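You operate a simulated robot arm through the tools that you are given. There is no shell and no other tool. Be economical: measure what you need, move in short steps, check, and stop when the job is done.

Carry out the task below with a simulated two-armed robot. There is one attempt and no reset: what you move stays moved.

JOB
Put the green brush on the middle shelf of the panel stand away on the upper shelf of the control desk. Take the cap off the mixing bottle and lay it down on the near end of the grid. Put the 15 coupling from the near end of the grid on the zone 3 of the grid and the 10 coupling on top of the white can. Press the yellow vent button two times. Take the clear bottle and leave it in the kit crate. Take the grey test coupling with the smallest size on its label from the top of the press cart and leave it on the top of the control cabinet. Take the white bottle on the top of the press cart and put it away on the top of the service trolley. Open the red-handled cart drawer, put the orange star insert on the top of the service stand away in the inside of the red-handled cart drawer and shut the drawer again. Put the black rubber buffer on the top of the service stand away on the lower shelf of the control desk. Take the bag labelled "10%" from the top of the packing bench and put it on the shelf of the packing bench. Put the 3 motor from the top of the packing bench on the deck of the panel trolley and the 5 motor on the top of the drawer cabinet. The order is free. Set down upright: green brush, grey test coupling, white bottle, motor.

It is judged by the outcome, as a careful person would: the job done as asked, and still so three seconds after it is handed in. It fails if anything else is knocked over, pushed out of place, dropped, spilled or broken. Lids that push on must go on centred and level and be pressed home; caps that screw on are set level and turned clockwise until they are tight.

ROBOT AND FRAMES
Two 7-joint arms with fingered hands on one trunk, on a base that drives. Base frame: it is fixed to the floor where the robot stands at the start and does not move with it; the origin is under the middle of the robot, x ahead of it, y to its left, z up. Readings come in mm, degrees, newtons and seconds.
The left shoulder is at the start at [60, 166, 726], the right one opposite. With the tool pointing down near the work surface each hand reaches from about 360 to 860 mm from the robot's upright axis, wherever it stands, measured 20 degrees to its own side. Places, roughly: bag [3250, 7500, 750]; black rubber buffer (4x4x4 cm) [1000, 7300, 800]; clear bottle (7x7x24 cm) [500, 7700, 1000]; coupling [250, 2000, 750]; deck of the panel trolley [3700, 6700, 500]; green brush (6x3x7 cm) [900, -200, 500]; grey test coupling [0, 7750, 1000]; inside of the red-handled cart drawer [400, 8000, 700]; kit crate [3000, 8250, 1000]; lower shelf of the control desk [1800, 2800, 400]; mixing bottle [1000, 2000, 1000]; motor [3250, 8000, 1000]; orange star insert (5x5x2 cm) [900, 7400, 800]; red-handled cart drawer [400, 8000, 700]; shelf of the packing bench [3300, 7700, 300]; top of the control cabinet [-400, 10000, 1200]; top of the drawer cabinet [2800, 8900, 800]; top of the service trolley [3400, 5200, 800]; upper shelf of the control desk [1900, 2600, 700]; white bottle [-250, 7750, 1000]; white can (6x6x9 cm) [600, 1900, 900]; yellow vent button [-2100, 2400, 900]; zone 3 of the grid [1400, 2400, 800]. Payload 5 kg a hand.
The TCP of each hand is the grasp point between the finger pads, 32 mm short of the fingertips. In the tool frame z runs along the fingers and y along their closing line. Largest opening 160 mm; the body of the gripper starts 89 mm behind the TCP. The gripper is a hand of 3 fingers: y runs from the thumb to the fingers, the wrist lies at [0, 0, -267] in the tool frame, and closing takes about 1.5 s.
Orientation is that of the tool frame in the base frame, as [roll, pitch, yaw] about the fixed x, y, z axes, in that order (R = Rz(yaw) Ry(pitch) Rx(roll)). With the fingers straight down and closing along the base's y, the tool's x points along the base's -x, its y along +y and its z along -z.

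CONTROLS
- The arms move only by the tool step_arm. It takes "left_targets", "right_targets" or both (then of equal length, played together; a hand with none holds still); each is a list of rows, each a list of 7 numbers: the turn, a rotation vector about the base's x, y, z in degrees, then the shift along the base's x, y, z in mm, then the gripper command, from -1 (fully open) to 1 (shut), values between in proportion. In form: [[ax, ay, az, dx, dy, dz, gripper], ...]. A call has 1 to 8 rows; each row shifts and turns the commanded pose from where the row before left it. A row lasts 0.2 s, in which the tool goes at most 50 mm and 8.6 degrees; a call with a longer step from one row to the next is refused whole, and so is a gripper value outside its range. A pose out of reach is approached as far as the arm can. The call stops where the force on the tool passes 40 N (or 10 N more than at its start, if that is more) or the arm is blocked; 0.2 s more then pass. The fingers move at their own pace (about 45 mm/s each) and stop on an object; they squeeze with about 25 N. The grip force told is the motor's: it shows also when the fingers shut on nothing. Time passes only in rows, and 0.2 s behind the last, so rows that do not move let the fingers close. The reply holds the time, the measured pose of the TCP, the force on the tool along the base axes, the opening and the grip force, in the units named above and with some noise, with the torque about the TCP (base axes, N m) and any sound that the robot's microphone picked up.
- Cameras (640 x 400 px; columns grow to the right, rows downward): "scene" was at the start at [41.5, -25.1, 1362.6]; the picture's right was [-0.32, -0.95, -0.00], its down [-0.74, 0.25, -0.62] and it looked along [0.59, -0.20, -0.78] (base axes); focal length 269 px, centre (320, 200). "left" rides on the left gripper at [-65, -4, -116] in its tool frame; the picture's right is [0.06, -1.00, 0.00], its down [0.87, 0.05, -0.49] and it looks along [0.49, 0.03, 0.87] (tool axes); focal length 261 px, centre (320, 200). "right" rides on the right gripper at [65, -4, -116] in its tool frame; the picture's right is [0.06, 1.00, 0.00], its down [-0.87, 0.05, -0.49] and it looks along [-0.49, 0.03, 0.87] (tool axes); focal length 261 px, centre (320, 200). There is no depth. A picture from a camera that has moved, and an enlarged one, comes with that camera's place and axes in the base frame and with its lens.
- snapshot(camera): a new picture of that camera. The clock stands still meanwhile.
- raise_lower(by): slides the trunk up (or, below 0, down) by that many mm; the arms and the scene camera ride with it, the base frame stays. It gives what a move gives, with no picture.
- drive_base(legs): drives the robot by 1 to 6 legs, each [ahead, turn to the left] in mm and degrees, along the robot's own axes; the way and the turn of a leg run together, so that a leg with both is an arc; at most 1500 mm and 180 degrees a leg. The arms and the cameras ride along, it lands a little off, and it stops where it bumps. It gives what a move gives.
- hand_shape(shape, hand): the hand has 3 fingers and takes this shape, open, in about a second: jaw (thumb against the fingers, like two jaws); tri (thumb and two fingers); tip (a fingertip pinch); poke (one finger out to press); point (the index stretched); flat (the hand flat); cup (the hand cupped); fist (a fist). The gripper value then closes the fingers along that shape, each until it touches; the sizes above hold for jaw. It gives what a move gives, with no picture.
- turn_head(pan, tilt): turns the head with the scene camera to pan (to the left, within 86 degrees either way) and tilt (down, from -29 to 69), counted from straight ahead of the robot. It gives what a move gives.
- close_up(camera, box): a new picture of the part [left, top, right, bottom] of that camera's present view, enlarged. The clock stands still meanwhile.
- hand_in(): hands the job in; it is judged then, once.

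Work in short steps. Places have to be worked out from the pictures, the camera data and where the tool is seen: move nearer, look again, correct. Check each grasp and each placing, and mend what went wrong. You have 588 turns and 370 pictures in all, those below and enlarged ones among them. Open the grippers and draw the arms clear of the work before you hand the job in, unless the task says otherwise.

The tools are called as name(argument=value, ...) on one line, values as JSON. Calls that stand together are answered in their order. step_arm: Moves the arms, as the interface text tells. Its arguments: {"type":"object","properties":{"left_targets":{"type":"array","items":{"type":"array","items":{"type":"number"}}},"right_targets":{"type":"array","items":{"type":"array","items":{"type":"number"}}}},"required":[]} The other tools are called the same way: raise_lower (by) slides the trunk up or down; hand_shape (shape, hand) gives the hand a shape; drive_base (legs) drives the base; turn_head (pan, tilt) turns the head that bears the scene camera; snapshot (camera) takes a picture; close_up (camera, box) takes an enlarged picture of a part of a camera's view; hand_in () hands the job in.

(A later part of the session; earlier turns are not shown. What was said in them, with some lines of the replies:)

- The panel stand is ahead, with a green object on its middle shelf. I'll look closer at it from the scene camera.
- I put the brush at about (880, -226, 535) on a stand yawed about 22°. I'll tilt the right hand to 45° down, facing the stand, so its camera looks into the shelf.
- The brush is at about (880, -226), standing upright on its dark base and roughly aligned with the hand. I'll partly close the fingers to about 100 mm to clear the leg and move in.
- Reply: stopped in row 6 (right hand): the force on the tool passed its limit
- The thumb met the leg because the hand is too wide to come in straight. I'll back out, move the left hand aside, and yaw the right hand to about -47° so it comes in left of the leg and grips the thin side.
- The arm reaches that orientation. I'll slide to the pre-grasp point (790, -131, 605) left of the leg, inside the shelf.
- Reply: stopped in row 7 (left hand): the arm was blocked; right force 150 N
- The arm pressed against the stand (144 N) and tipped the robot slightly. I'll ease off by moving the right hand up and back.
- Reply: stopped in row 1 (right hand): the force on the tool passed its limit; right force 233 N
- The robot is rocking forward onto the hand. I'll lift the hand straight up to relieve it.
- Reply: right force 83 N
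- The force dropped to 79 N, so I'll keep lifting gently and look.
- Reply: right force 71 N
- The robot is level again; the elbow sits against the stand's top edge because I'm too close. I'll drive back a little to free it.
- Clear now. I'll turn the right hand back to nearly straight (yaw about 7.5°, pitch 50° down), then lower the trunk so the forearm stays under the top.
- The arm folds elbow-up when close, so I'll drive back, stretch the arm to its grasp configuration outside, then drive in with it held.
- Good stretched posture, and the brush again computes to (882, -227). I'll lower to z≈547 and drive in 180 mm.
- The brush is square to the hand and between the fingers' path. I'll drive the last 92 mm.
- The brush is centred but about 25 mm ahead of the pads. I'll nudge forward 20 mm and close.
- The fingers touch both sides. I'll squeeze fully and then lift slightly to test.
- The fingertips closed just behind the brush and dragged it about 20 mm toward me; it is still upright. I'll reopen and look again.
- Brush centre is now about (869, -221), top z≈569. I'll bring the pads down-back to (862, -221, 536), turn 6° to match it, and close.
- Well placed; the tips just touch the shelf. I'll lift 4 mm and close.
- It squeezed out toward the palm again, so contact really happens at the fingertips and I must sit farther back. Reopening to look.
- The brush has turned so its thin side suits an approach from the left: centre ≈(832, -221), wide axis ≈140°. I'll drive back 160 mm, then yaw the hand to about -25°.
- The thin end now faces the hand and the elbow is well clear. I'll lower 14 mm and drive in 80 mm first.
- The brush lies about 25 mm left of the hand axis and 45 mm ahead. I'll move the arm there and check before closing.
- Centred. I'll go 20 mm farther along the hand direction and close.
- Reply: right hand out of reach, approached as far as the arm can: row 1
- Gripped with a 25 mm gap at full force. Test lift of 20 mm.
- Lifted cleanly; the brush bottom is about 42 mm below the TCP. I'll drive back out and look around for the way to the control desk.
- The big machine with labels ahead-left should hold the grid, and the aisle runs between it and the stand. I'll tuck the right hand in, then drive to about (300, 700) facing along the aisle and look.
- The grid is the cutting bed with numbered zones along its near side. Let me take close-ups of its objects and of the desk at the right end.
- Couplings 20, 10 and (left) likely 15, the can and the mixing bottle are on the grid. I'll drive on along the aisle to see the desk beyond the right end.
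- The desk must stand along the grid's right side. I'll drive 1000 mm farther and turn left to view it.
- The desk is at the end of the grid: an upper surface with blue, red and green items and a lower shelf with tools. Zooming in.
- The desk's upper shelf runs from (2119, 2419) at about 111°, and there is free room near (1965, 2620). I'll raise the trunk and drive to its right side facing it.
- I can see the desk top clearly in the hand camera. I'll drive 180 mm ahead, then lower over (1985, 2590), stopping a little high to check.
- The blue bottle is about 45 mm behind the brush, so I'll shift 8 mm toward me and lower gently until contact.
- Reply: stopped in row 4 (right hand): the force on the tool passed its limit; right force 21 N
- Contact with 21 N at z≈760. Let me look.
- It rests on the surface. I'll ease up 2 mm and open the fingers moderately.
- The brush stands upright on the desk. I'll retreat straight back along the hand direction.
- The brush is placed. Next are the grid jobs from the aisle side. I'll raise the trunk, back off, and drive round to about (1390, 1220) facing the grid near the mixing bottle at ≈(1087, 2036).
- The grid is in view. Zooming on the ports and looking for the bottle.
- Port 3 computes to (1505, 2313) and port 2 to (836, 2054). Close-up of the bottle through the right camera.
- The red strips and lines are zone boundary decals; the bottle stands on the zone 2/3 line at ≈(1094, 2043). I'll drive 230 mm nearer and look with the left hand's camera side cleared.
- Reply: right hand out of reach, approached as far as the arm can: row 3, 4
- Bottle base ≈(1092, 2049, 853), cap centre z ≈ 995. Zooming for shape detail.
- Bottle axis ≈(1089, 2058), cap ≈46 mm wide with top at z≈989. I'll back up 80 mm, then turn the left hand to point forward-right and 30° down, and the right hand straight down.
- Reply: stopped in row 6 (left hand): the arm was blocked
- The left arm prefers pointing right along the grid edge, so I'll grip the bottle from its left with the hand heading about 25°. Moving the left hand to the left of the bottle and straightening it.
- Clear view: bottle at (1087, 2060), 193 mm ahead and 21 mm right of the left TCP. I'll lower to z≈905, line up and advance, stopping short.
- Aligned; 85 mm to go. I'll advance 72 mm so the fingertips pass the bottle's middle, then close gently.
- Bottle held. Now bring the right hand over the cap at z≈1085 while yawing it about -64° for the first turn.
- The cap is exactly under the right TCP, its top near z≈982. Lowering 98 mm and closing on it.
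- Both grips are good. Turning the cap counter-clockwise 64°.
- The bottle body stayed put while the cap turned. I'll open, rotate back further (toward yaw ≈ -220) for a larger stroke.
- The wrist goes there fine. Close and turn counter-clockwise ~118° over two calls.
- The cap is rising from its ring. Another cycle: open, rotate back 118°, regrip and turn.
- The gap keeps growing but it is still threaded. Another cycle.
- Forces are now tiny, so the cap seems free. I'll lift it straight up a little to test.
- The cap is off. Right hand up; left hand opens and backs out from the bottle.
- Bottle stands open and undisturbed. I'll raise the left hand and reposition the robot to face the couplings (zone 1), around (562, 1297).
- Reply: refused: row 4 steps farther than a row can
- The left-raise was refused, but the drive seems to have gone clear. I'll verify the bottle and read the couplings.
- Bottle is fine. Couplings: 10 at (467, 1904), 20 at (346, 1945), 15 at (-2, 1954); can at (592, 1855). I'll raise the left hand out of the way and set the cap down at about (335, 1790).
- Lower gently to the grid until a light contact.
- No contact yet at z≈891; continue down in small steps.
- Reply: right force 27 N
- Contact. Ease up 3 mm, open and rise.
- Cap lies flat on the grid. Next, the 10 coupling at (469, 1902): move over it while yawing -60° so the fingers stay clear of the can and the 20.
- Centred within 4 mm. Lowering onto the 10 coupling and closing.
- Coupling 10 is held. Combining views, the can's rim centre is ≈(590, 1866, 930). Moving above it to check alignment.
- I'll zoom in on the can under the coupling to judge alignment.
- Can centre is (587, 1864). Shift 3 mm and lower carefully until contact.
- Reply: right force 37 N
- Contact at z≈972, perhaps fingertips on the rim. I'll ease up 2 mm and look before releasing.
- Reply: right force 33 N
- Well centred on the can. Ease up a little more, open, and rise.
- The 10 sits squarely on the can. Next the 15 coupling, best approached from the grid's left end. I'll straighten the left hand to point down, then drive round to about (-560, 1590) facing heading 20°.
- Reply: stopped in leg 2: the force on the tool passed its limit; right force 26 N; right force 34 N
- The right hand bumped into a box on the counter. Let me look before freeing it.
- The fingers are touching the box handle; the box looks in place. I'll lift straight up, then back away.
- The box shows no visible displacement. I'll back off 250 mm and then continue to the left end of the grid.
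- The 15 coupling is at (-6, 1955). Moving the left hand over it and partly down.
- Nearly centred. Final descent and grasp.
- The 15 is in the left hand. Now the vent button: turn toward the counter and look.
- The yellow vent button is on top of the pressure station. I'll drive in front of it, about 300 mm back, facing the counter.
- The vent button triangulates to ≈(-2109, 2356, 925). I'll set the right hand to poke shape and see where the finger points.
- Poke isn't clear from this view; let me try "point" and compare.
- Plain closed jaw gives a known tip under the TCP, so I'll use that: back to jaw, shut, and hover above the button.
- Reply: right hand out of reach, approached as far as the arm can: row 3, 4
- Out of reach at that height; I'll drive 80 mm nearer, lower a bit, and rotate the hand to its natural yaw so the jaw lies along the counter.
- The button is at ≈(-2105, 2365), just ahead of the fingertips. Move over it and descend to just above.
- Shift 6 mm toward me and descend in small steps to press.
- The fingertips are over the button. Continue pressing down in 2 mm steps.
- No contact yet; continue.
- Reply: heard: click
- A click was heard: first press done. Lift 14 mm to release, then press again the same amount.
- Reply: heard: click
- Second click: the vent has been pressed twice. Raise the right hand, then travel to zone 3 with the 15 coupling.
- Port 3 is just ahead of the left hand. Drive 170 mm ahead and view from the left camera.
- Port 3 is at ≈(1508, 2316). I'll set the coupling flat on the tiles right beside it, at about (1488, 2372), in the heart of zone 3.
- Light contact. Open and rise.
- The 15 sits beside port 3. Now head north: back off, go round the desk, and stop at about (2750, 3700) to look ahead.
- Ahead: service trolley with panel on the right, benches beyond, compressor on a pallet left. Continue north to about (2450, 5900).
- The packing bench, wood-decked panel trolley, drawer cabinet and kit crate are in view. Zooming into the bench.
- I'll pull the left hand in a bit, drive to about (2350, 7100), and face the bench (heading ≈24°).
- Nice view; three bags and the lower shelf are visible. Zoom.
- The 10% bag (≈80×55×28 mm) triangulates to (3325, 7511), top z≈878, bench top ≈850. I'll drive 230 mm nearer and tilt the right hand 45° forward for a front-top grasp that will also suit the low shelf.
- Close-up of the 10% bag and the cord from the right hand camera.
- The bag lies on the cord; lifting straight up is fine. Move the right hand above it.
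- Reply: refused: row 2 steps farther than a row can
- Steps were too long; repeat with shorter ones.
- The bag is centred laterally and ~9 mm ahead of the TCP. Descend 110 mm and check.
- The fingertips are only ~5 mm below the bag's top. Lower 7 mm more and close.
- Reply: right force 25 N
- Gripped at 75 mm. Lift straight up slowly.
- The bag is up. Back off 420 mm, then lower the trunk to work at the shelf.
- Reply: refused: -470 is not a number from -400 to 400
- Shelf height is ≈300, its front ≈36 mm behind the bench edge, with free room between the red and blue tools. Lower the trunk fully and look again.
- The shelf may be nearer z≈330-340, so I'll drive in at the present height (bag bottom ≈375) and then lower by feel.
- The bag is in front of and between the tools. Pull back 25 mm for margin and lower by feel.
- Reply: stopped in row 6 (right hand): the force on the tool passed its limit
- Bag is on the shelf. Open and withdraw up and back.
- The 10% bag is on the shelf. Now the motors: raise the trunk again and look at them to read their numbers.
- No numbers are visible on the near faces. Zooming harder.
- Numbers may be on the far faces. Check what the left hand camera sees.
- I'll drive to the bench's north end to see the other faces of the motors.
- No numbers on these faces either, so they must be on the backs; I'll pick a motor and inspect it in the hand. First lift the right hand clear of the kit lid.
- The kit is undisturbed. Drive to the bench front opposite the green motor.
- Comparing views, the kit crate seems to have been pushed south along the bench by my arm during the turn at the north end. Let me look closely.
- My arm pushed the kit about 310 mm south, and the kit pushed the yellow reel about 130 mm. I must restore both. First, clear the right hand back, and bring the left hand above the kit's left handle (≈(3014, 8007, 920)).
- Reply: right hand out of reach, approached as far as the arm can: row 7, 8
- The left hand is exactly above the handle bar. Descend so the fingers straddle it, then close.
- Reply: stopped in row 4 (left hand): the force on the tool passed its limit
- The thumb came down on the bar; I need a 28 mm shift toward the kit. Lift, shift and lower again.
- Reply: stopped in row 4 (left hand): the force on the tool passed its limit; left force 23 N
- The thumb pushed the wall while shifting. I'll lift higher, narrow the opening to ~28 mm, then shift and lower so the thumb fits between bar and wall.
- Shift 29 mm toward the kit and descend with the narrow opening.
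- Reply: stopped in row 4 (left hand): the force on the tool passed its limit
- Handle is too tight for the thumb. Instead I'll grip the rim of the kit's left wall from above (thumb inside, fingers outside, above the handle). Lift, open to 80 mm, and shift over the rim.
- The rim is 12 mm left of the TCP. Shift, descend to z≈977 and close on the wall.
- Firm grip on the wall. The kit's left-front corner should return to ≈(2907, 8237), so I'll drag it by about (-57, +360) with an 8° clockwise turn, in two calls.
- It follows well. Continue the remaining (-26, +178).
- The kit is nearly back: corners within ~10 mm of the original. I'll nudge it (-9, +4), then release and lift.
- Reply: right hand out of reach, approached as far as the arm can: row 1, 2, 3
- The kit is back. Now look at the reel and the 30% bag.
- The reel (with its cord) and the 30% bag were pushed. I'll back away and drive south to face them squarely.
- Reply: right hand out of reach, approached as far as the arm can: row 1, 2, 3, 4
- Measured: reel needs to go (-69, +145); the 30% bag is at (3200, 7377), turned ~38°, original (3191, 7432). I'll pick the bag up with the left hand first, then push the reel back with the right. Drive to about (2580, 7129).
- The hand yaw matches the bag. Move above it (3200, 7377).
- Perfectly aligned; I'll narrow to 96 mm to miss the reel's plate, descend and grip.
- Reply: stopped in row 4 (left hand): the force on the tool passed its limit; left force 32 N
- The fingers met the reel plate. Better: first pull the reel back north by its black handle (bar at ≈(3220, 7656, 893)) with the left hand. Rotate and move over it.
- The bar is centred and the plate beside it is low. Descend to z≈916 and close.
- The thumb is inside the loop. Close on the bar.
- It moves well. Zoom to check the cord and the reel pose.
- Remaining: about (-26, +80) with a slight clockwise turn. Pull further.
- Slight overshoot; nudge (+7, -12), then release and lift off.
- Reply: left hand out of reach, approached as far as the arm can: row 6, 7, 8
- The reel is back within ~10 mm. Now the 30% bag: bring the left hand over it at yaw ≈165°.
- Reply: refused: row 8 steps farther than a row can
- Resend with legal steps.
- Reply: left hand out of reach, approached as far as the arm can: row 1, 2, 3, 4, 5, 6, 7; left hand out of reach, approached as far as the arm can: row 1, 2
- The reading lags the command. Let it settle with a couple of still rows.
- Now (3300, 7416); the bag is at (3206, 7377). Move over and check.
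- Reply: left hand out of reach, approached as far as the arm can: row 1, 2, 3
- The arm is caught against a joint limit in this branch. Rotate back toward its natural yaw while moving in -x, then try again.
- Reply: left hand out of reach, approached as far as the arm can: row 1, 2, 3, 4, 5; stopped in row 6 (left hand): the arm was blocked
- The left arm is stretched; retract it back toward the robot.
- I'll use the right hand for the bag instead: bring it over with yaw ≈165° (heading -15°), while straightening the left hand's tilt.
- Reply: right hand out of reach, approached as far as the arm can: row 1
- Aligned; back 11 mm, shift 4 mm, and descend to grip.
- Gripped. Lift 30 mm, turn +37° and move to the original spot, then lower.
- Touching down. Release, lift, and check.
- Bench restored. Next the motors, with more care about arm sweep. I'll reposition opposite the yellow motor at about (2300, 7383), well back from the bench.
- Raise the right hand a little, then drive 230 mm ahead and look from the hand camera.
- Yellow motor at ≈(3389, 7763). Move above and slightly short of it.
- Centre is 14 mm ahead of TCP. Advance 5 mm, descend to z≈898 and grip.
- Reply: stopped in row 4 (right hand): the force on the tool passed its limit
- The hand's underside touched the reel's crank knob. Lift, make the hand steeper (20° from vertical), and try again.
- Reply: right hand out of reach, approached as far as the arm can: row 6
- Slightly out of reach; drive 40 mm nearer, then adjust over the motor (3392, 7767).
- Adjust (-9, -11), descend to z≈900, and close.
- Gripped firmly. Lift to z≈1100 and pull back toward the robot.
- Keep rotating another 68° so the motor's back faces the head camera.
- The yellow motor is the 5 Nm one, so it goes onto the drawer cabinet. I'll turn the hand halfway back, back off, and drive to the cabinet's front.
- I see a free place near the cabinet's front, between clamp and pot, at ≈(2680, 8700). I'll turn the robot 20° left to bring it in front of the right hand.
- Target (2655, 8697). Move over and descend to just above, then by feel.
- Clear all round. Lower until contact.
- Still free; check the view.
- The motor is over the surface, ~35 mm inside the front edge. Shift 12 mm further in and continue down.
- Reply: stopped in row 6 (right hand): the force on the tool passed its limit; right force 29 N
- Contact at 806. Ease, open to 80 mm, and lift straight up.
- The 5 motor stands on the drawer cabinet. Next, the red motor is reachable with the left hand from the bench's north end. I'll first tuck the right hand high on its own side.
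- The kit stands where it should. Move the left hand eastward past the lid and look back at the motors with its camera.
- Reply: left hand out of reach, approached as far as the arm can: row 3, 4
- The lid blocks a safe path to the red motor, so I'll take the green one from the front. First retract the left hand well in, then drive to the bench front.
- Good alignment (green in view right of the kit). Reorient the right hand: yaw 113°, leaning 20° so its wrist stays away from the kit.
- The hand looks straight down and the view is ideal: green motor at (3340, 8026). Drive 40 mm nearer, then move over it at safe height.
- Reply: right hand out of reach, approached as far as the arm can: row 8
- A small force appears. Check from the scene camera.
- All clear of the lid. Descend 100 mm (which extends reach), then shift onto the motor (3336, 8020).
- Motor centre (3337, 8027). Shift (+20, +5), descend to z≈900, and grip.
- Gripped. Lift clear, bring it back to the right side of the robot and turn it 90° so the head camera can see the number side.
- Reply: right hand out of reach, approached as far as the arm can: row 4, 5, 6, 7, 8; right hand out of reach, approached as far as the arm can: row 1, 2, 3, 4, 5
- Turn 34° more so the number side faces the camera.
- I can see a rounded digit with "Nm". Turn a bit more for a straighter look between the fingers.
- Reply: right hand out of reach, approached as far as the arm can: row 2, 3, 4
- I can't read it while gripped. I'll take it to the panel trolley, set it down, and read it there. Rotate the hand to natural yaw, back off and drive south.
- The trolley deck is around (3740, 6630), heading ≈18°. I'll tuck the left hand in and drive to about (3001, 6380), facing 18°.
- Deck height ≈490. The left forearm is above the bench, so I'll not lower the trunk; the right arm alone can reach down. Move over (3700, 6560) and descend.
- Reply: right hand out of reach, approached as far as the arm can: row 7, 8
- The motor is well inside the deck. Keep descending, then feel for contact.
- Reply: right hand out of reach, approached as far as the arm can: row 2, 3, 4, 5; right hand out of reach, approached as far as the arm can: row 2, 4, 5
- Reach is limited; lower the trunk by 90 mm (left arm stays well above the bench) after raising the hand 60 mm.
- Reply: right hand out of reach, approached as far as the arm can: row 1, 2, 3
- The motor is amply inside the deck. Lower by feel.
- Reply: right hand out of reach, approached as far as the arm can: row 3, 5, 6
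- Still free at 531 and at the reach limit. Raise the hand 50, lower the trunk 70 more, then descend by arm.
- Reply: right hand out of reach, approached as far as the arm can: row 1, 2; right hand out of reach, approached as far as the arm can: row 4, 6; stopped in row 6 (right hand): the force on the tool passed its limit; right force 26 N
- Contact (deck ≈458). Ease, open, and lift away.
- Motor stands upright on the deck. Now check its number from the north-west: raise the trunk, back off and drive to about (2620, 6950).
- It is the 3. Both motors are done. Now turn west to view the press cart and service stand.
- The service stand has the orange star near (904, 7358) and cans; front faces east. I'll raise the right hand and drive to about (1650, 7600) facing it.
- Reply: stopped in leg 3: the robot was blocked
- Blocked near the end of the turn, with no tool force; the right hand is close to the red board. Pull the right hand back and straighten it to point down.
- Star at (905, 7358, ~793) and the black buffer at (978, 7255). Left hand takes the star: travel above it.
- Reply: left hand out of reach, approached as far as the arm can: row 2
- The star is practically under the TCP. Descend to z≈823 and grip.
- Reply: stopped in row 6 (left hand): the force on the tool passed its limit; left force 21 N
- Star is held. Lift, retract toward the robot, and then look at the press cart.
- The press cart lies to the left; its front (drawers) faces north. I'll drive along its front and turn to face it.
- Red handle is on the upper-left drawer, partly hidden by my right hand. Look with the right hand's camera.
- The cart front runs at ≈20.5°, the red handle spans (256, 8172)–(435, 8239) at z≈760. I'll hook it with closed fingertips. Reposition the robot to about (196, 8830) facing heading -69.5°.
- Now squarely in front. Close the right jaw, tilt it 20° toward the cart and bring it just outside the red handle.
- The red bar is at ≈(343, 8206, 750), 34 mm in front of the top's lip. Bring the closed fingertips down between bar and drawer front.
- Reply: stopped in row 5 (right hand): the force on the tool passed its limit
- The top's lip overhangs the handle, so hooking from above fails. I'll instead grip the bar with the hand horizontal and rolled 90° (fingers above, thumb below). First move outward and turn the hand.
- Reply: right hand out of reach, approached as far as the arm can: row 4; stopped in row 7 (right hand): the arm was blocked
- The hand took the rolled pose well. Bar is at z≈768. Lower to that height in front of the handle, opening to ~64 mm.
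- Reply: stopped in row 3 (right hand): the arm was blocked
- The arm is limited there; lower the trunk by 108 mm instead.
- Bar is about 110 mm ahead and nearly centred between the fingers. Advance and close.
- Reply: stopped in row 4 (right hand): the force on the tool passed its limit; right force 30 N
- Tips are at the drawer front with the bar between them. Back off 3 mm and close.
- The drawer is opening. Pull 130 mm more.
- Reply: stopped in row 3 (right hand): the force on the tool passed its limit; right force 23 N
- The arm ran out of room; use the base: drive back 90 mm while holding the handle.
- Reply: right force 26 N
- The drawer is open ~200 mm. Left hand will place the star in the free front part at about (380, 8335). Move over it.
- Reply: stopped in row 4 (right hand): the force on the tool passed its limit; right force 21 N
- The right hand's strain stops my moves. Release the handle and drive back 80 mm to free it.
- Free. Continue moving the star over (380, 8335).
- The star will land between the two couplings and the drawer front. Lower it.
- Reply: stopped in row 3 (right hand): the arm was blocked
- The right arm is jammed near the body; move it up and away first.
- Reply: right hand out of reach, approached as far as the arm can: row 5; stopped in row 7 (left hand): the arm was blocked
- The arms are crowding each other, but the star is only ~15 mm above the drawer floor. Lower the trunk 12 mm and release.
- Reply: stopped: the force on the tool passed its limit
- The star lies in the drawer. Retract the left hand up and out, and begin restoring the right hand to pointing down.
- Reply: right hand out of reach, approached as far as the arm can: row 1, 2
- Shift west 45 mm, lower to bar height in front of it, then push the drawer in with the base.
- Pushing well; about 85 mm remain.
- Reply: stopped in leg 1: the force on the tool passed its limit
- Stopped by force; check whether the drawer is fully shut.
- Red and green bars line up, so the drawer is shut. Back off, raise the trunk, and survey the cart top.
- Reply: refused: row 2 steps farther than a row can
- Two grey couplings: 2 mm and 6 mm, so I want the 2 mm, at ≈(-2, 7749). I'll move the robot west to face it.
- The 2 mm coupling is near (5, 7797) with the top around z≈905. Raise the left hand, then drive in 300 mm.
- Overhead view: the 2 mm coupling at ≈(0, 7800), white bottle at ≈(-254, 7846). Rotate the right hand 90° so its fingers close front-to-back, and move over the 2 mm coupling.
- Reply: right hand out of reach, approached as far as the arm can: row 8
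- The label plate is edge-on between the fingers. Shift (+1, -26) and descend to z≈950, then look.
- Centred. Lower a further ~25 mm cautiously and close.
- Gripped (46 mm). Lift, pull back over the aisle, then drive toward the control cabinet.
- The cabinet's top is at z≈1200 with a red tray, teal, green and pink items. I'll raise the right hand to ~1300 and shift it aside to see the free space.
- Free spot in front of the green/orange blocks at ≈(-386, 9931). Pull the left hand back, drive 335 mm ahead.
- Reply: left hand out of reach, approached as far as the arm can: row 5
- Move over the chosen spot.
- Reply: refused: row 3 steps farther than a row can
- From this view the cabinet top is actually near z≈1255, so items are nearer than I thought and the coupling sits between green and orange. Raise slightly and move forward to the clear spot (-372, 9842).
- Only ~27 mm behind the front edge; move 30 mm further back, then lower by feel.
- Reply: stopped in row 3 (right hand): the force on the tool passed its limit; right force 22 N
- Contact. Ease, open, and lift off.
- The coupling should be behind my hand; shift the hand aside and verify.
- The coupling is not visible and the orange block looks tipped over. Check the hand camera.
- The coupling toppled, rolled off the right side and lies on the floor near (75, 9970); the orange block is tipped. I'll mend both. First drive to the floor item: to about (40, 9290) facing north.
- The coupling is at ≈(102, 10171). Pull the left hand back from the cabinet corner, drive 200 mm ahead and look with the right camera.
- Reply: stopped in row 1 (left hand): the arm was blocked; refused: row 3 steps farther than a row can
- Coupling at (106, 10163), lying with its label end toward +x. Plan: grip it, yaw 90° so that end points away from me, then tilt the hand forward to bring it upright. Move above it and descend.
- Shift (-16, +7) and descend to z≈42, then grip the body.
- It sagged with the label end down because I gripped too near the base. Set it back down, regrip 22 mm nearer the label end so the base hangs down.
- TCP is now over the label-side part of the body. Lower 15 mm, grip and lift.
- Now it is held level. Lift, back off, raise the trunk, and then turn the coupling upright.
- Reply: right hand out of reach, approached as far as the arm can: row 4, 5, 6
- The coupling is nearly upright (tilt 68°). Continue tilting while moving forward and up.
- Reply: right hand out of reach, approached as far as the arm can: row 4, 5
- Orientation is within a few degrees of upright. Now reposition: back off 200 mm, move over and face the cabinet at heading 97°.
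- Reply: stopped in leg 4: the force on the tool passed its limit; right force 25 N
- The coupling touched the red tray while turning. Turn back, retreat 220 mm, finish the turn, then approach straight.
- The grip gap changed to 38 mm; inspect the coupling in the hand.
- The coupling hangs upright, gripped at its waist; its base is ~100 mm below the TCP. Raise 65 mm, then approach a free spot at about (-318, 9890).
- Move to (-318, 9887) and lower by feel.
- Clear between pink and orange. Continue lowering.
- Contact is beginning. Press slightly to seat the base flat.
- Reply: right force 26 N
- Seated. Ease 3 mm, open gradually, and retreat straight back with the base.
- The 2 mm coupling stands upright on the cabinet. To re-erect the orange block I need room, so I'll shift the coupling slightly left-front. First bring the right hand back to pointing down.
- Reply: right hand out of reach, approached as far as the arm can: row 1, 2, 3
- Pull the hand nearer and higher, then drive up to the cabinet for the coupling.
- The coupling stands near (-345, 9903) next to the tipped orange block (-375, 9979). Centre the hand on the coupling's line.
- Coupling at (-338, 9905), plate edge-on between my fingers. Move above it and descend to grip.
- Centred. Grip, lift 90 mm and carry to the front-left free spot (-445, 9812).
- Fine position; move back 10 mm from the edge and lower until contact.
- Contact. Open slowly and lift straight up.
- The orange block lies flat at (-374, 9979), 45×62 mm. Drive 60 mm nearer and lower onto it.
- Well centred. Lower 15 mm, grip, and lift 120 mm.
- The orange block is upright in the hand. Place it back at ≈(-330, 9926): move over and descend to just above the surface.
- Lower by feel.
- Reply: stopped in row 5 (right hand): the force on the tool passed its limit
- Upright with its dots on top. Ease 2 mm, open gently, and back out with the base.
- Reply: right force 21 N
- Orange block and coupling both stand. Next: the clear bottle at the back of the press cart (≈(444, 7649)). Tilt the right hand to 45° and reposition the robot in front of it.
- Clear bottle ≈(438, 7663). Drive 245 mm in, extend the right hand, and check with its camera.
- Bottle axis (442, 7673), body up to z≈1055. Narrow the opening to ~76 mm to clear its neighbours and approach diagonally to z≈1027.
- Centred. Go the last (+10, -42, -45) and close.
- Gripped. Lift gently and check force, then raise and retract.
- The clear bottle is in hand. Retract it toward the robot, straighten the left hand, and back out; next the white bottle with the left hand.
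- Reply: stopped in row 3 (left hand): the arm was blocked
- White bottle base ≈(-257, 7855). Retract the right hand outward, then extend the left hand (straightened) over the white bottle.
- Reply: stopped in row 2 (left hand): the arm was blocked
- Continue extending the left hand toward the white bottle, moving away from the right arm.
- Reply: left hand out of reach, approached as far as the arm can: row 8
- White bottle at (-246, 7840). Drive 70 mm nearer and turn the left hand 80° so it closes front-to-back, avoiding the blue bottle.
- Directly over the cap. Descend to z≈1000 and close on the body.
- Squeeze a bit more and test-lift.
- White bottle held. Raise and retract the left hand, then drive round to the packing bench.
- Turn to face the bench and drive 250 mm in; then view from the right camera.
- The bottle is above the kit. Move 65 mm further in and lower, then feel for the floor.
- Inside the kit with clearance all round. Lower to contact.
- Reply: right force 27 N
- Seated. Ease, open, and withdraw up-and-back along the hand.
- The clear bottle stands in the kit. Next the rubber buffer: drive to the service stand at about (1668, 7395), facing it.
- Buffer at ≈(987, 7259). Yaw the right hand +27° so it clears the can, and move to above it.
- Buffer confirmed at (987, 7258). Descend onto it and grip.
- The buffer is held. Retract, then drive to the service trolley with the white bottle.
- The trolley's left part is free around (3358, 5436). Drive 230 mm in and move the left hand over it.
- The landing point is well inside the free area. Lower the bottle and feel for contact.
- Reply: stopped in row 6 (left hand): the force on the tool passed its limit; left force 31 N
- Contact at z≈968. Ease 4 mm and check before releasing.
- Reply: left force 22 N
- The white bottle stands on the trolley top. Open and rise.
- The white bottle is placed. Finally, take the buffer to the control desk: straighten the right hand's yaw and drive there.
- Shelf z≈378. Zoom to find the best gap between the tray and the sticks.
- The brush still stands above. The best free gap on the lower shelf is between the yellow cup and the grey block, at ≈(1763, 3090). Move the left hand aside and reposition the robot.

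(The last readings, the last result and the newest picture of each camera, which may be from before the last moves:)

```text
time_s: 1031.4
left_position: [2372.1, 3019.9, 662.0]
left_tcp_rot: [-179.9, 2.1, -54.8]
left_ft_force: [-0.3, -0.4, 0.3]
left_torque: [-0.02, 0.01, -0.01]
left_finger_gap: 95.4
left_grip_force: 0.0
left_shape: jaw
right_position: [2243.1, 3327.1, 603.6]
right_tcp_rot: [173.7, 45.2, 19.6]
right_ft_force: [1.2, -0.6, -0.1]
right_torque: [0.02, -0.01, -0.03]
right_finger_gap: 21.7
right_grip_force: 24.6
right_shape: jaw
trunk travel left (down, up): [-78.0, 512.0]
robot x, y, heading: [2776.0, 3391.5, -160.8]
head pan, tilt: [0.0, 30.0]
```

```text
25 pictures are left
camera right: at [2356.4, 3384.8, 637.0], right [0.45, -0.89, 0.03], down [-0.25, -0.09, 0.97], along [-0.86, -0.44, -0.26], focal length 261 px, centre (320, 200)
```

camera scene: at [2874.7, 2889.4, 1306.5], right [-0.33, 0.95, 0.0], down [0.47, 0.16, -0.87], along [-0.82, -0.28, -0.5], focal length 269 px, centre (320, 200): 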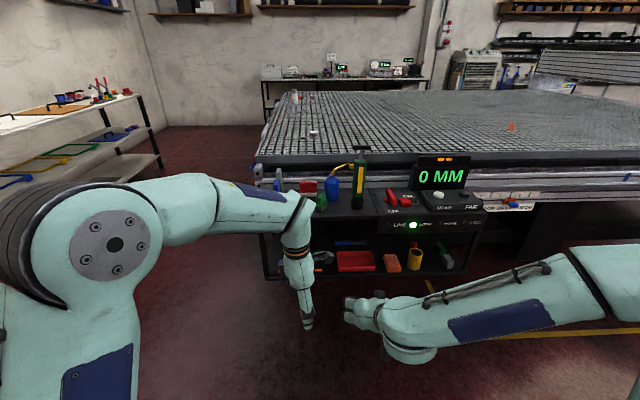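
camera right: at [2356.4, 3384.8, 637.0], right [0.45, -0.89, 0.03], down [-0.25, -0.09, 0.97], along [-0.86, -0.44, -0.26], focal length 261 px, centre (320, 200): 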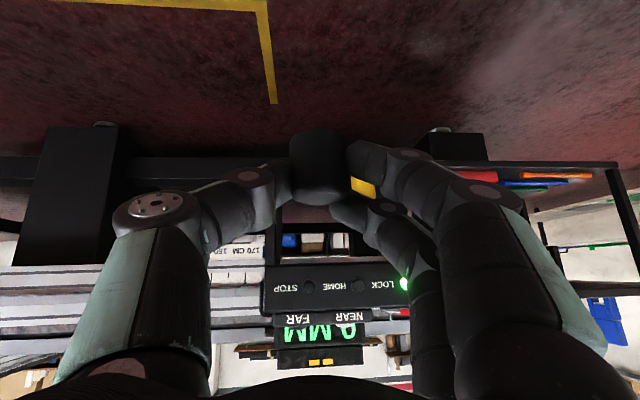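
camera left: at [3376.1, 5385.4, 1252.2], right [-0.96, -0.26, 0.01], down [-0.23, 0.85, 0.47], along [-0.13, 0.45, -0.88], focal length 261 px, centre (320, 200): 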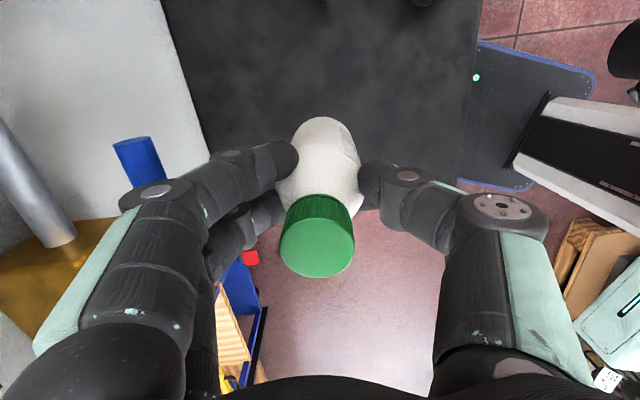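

Drive 250 mm ahead, then lower the hand to z≈440 and shift left before entering the shelf.

drive_base(legs=[[250, 0]])

step_arm(right_targets=[[0, 0, 0, 6, -16, -40, 0.8], [0, 0, 0, 6, -16, -40, 0.8], [0, 0, 0, 5, -15, -40, 0.8], [0, 0, 0, 5, -15, -40, 0.8], [0, 0, 0, -40, -14, 0, 0.8], [0, 0, 0, -40, -14, 0, 0.8], [0, 0, 0, -40, -14, 0, 0.8]])

snapshot(camera="right")

snapshot(camera="scene")

```text
time_s: 1033.2
left_position: [2136.1, 2938.4, 662.7]
left_tcp_rot: [-179.8, 2.0, -54.8]
left_ft_force: [-0.3, -0.8, -0.3]
left_torque: [0.02, -0.01, -0.01]
left_finger_gap: 95.5
left_grip_force: 0.0
left_shape: jaw
right_position: [2005.2, 3244.4, 603.2]
right_tcp_rot: [173.8, 45.2, 19.6]
right_ft_force: [0.1, 0.4, 0.1]
right_torque: [0.0, 0.0, -0.03]
right_finger_gap: 21.8
right_grip_force: 24.7
right_shape: jaw
trunk travel left (down, up): [-78.0, 512.0]
robot x, y, heading: [2541.0, 3312.5, -160.9]
head pan, tilt: [0.0, 30.0]
```

```text
time_s: 1034.8
left_position: [2134.2, 2937.3, 662.4]
left_tcp_rot: [-179.8, 1.9, -54.8]
left_ft_force: [0.4, 0.0, 0.8]
left_torque: [0.0, 0.0, -0.03]
left_finger_gap: 95.4
left_grip_force: 0.0
left_shape: jaw
right_position: [1906.2, 3144.9, 454.8]
right_tcp_rot: [173.9, 45.2, 19.6]
right_ft_force: [-0.2, -0.8, 0.3]
right_torque: [0.05, -0.02, 0.02]
right_finger_gap: 21.5
right_grip_force: 25.0
right_shape: jaw
right hand out of reach, approached as far as the arm can: row 4
trunk travel left (down, up): [-78.0, 512.0]
robot x, y, heading: [2544.5, 3307.7, -160.8]
head pan, tilt: [0.0, 30.0]
```

```text
24 pictures are left
camera right: at [2020.0, 3203.0, 488.2], right [0.45, -0.89, 0.03], down [-0.25, -0.09, 0.97], along [-0.86, -0.44, -0.26], focal length 261 px, centre (320, 200)
```

right: 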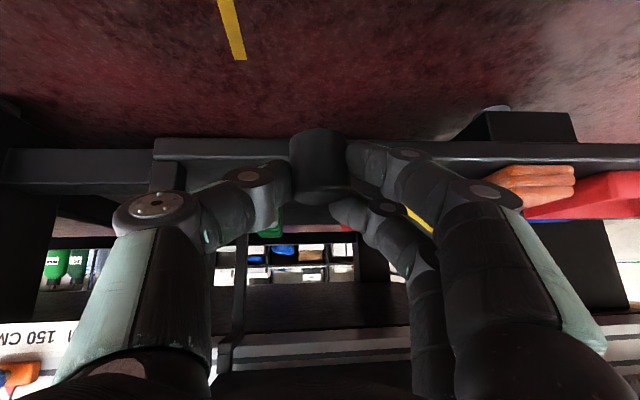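

```text
23 pictures are left
camera scene: at [2484.6, 3287.6, 1196.4], right [-0.33, 0.94, 0.0], down [0.47, 0.16, -0.87], along [-0.82, -0.28, -0.5], focal length 269 px, centre (320, 200)
```

scene: 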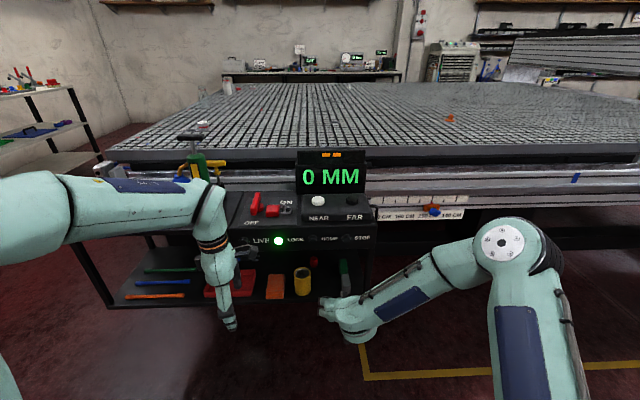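

The buffer is lined up between the yellow cup and the grey block. Enter 105 mm and check.

step_arm(right_targets=[[0, 0, 0, -36, -14, 0, 0.8], [0, 0, 0, -36, -14, 0, 0.8], [0, 0, 0, -34, -14, 0, 0.8]])

snapshot(camera="right")

```text
time_s: 1035.6
left_position: [2135.4, 2937.1, 661.6]
left_tcp_rot: [-179.7, 2.0, -55.0]
left_ft_force: [-0.1, 0.2, -0.3]
left_torque: [-0.02, 0.0, 0.02]
left_finger_gap: 95.3
left_grip_force: 0.0
left_shape: jaw
right_position: [1799.7, 3102.5, 453.1]
right_tcp_rot: [173.8, 45.3, 19.6]
right_ft_force: [0.5, -0.1, 0.2]
right_torque: [0.01, 0.01, 0.02]
right_finger_gap: 21.7
right_grip_force: 25.1
right_shape: jaw
trunk travel left (down, up): [-78.0, 512.0]
robot x, y, heading: [2541.3, 3306.7, -160.6]
head pan, tilt: [0.0, 30.0]
```

```text
22 pictures are left
camera right: at [1913.2, 3160.8, 486.8], right [0.45, -0.89, 0.03], down [-0.25, -0.09, 0.97], along [-0.86, -0.44, -0.26], focal length 261 px, centre (320, 200)
```

right: 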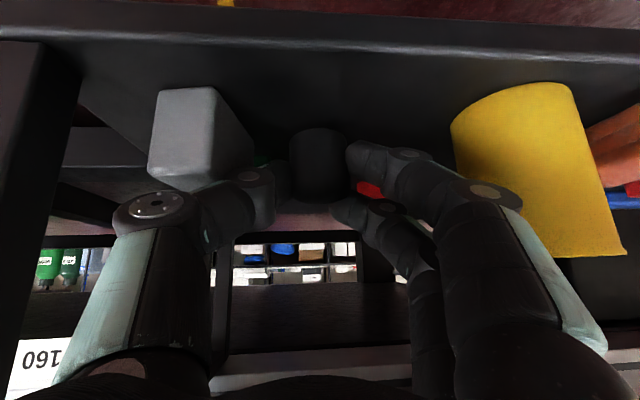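

Good gap. Shift 14 mm toward the cup side and lower until contact.

step_arm(right_targets=[[0, 0, 0, 6, -12, -10, 0.8], [0, 0, 0, 0, 0, -10, 0.8], [0, 0, 0, 0, 0, -6, 0.8], [0, 0, 0, 0, 0, -5, 0.8], [0, 0, 0, 0, 0, -4, 0.8], [0, 0, 0, 0, 0, -4, 0.8], [0, 0, 0, 0, 0, -4, 0.8], [0, 0, 0, 0, 0, -4, 0.8]])

snapshot(camera="right")

```text
time_s: 1036.5
left_position: [2136.0, 2938.6, 663.7]
left_tcp_rot: [-179.9, 2.1, -55.0]
left_ft_force: [0.0, 1.1, -0.1]
left_torque: [-0.02, 0.01, -0.01]
left_finger_gap: 95.4
left_grip_force: 0.0
left_shape: jaw
right_position: [1802.6, 3087.7, 436.7]
right_tcp_rot: [173.4, 46.2, 19.2]
right_ft_force: [3.5, 2.8, 16.3]
right_torque: [-0.04, 0.06, 0.01]
right_finger_gap: 24.1
right_grip_force: 25.1
right_shape: jaw
trunk travel left (down, up): [-78.0, 512.0]
robot x, y, heading: [2542.8, 3308.8, -160.6]
head pan, tilt: [0.0, 30.0]
stopped in row 4 (right hand): the force on the tool passed its limit (the readings are from after the stop); the commanded pose is now the measured one
```

```text
21 pictures are left
camera right: at [1917.4, 3145.8, 467.6], right [0.45, -0.89, 0.03], down [-0.23, -0.08, 0.97], along [-0.86, -0.44, -0.24], focal length 261 px, centre (320, 200)
```

right: 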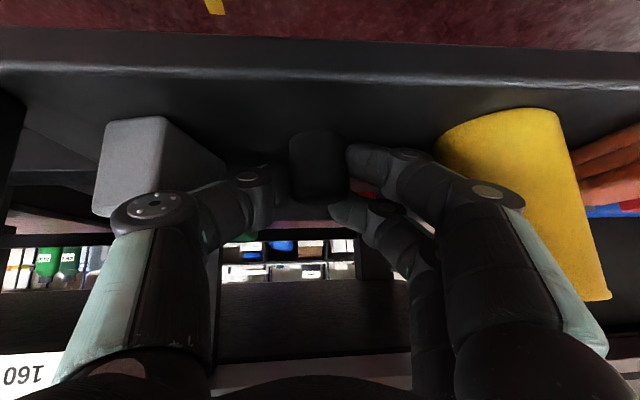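

Contact; the buffer is on the shelf. Ease, open, and withdraw back along the hand.

step_arm(right_targets=[[0, 0, 0, 0, 0, 3, 0.7], [0, 0, 0, 0, 0, 0, 0.4], [0, 0, 0, 0, 0, 0, 0.25], [0, 0, 0, 0, 0, 0, 0.25], [0, 0, 0, 15, 7, 10, 0.25], [0, 0, 0, 35, 14, 15, 0.25], [0, 0, 0, 40, 15, 5, 0.25], [0, 0, 0, 42, 15, 0, 0.25]])

drive_base(legs=[[-300, 0]])

close_up(camera="scene", box=[180, 180, 460, 320])

```text
time_s: 1038.3
left_position: [2133.5, 2937.6, 661.8]
left_tcp_rot: [-179.8, 2.1, -54.9]
left_ft_force: [0.3, 1.3, -0.2]
left_torque: [0.01, -0.04, -0.02]
left_finger_gap: 95.5
left_grip_force: 0.0
left_shape: jaw
right_position: [1934.7, 3140.5, 464.9]
right_tcp_rot: [173.6, 45.9, 19.4]
right_ft_force: [0.2, 0.2, 0.4]
right_torque: [-0.01, 0.03, 0.01]
right_finger_gap: 59.5
right_grip_force: 0.0
right_shape: jaw
trunk travel left (down, up): [-78.0, 512.0]
robot x, y, heading: [2540.0, 3306.9, -160.9]
head pan, tilt: [0.0, 30.0]
```

```text
time_s: 1040.4
left_position: [2419.2, 3036.2, 662.6]
left_tcp_rot: [-179.8, 1.9, -54.8]
left_ft_force: [-0.2, -0.2, 0.8]
left_torque: [0.0, 0.02, 0.0]
left_finger_gap: 95.6
left_grip_force: 0.2
left_shape: jaw
right_position: [2219.6, 3237.5, 464.9]
right_tcp_rot: [173.6, 45.9, 19.4]
right_ft_force: [-0.2, 0.8, -0.2]
right_torque: [0.01, -0.02, 0.0]
right_finger_gap: 59.7
right_grip_force: 0.0
right_shape: jaw
trunk travel left (down, up): [-78.0, 512.0]
robot x, y, heading: [2829.3, 3406.3, -160.8]
head pan, tilt: [0.0, 30.0]
```

```text
2.29 times, centred on (320, 250) of scene
camera zoom: at [2768.7, 3386.0, 1196.4], right [-0.33, 0.94, 0.0], down [0.47, 0.16, -0.87], along [-0.82, -0.28, -0.5], focal length 616 px, centre (320, 86)
```

zoom: 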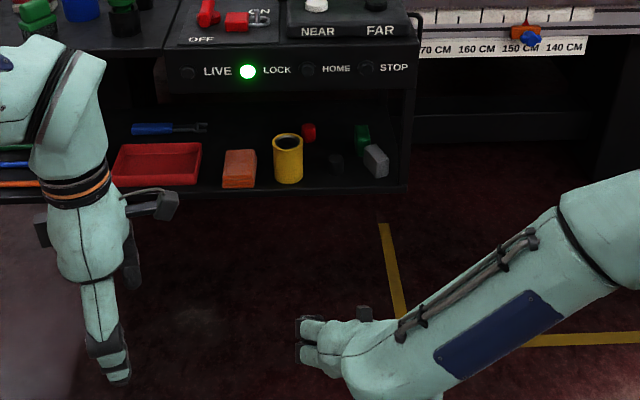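

The black buffer stands between cup and block. A closer look to confirm, and open both grippers clear of the work.

step_arm(right_targets=[[0, 0, 0, 20, 5, 30, -1], [0, 0, 0, 20, 5, 30, -1], [0, 0, 0, 0, 0, 0, -1], [0, 0, 0, 0, 0, 0, -1]], left_targets=[[0, 0, 0, 0, 0, 0, -1], [0, 0, 0, 0, 0, 0, -1], [0, 0, 0, 0, 0, 0, -1], [0, 0, 0, 0, 0, 0, -1]])

close_up(camera="scene", box=[280, 220, 370, 275])

```text
time_s: 1041.4
left_position: [2419.6, 3036.2, 662.6]
left_tcp_rot: [-179.8, 2.0, -54.9]
left_ft_force: [0.8, -0.2, 0.5]
left_torque: [0.01, 0.0, -0.01]
left_finger_gap: 159.9
left_grip_force: 0.0
left_shape: jaw
right_position: [2257.6, 3247.7, 526.6]
right_tcp_rot: [173.6, 45.9, 19.4]
right_ft_force: [0.0, -0.2, 0.0]
right_torque: [0.0, -0.01, -0.03]
right_finger_gap: 148.3
right_grip_force: 0.0
right_shape: jaw
trunk travel left (down, up): [-78.0, 512.0]
robot x, y, heading: [2824.6, 3401.3, -161.1]
head pan, tilt: [0.0, 30.0]
```

```text
7.11 times, centred on (325, 248) of scene
camera zoom: at [2768.9, 3386.1, 1196.4], right [-0.33, 0.94, 0.0], down [0.47, 0.16, -0.87], along [-0.82, -0.28, -0.5], focal length 1916 px, centre (284, -138)
```

zoom: 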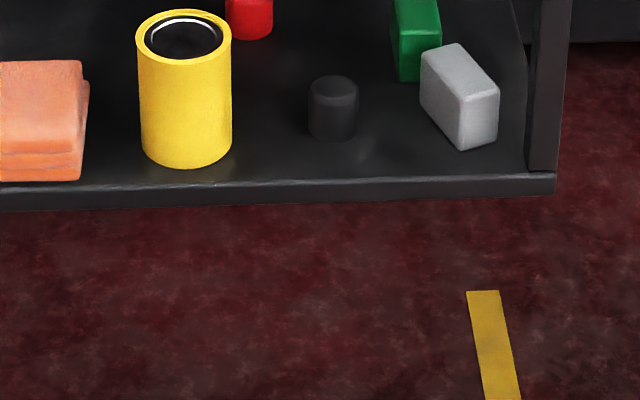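

The buffer stands on the lower shelf and all tasks are complete; grippers are open and the arms are clear. Handing in.

hand_in()

```text
The job is handed in.
```

I did every item on the list and handed the job in, but several things were disturbed along the way.

- **Test coupling:** I dropped the 2 mm coupling off the control cabinet onto the floor. I picked it up and set it upright on the cabinet top.
- **Orange block:** I knocked it over on the control cabinet and stood it up again close to where it had been.
- **Red tray:** the coupling bumped this tray on the same cabinet; it showed no visible shift.
- **Packing bench:** my arm pushed the kit crate about 370 mm along the bench, and the crate pushed the yellow reel and the 30% bag. I put all three back to within about 15 mm of where they had been.
- **Counter box:** my hand bumped a box on the counter; it showed no visible shift.
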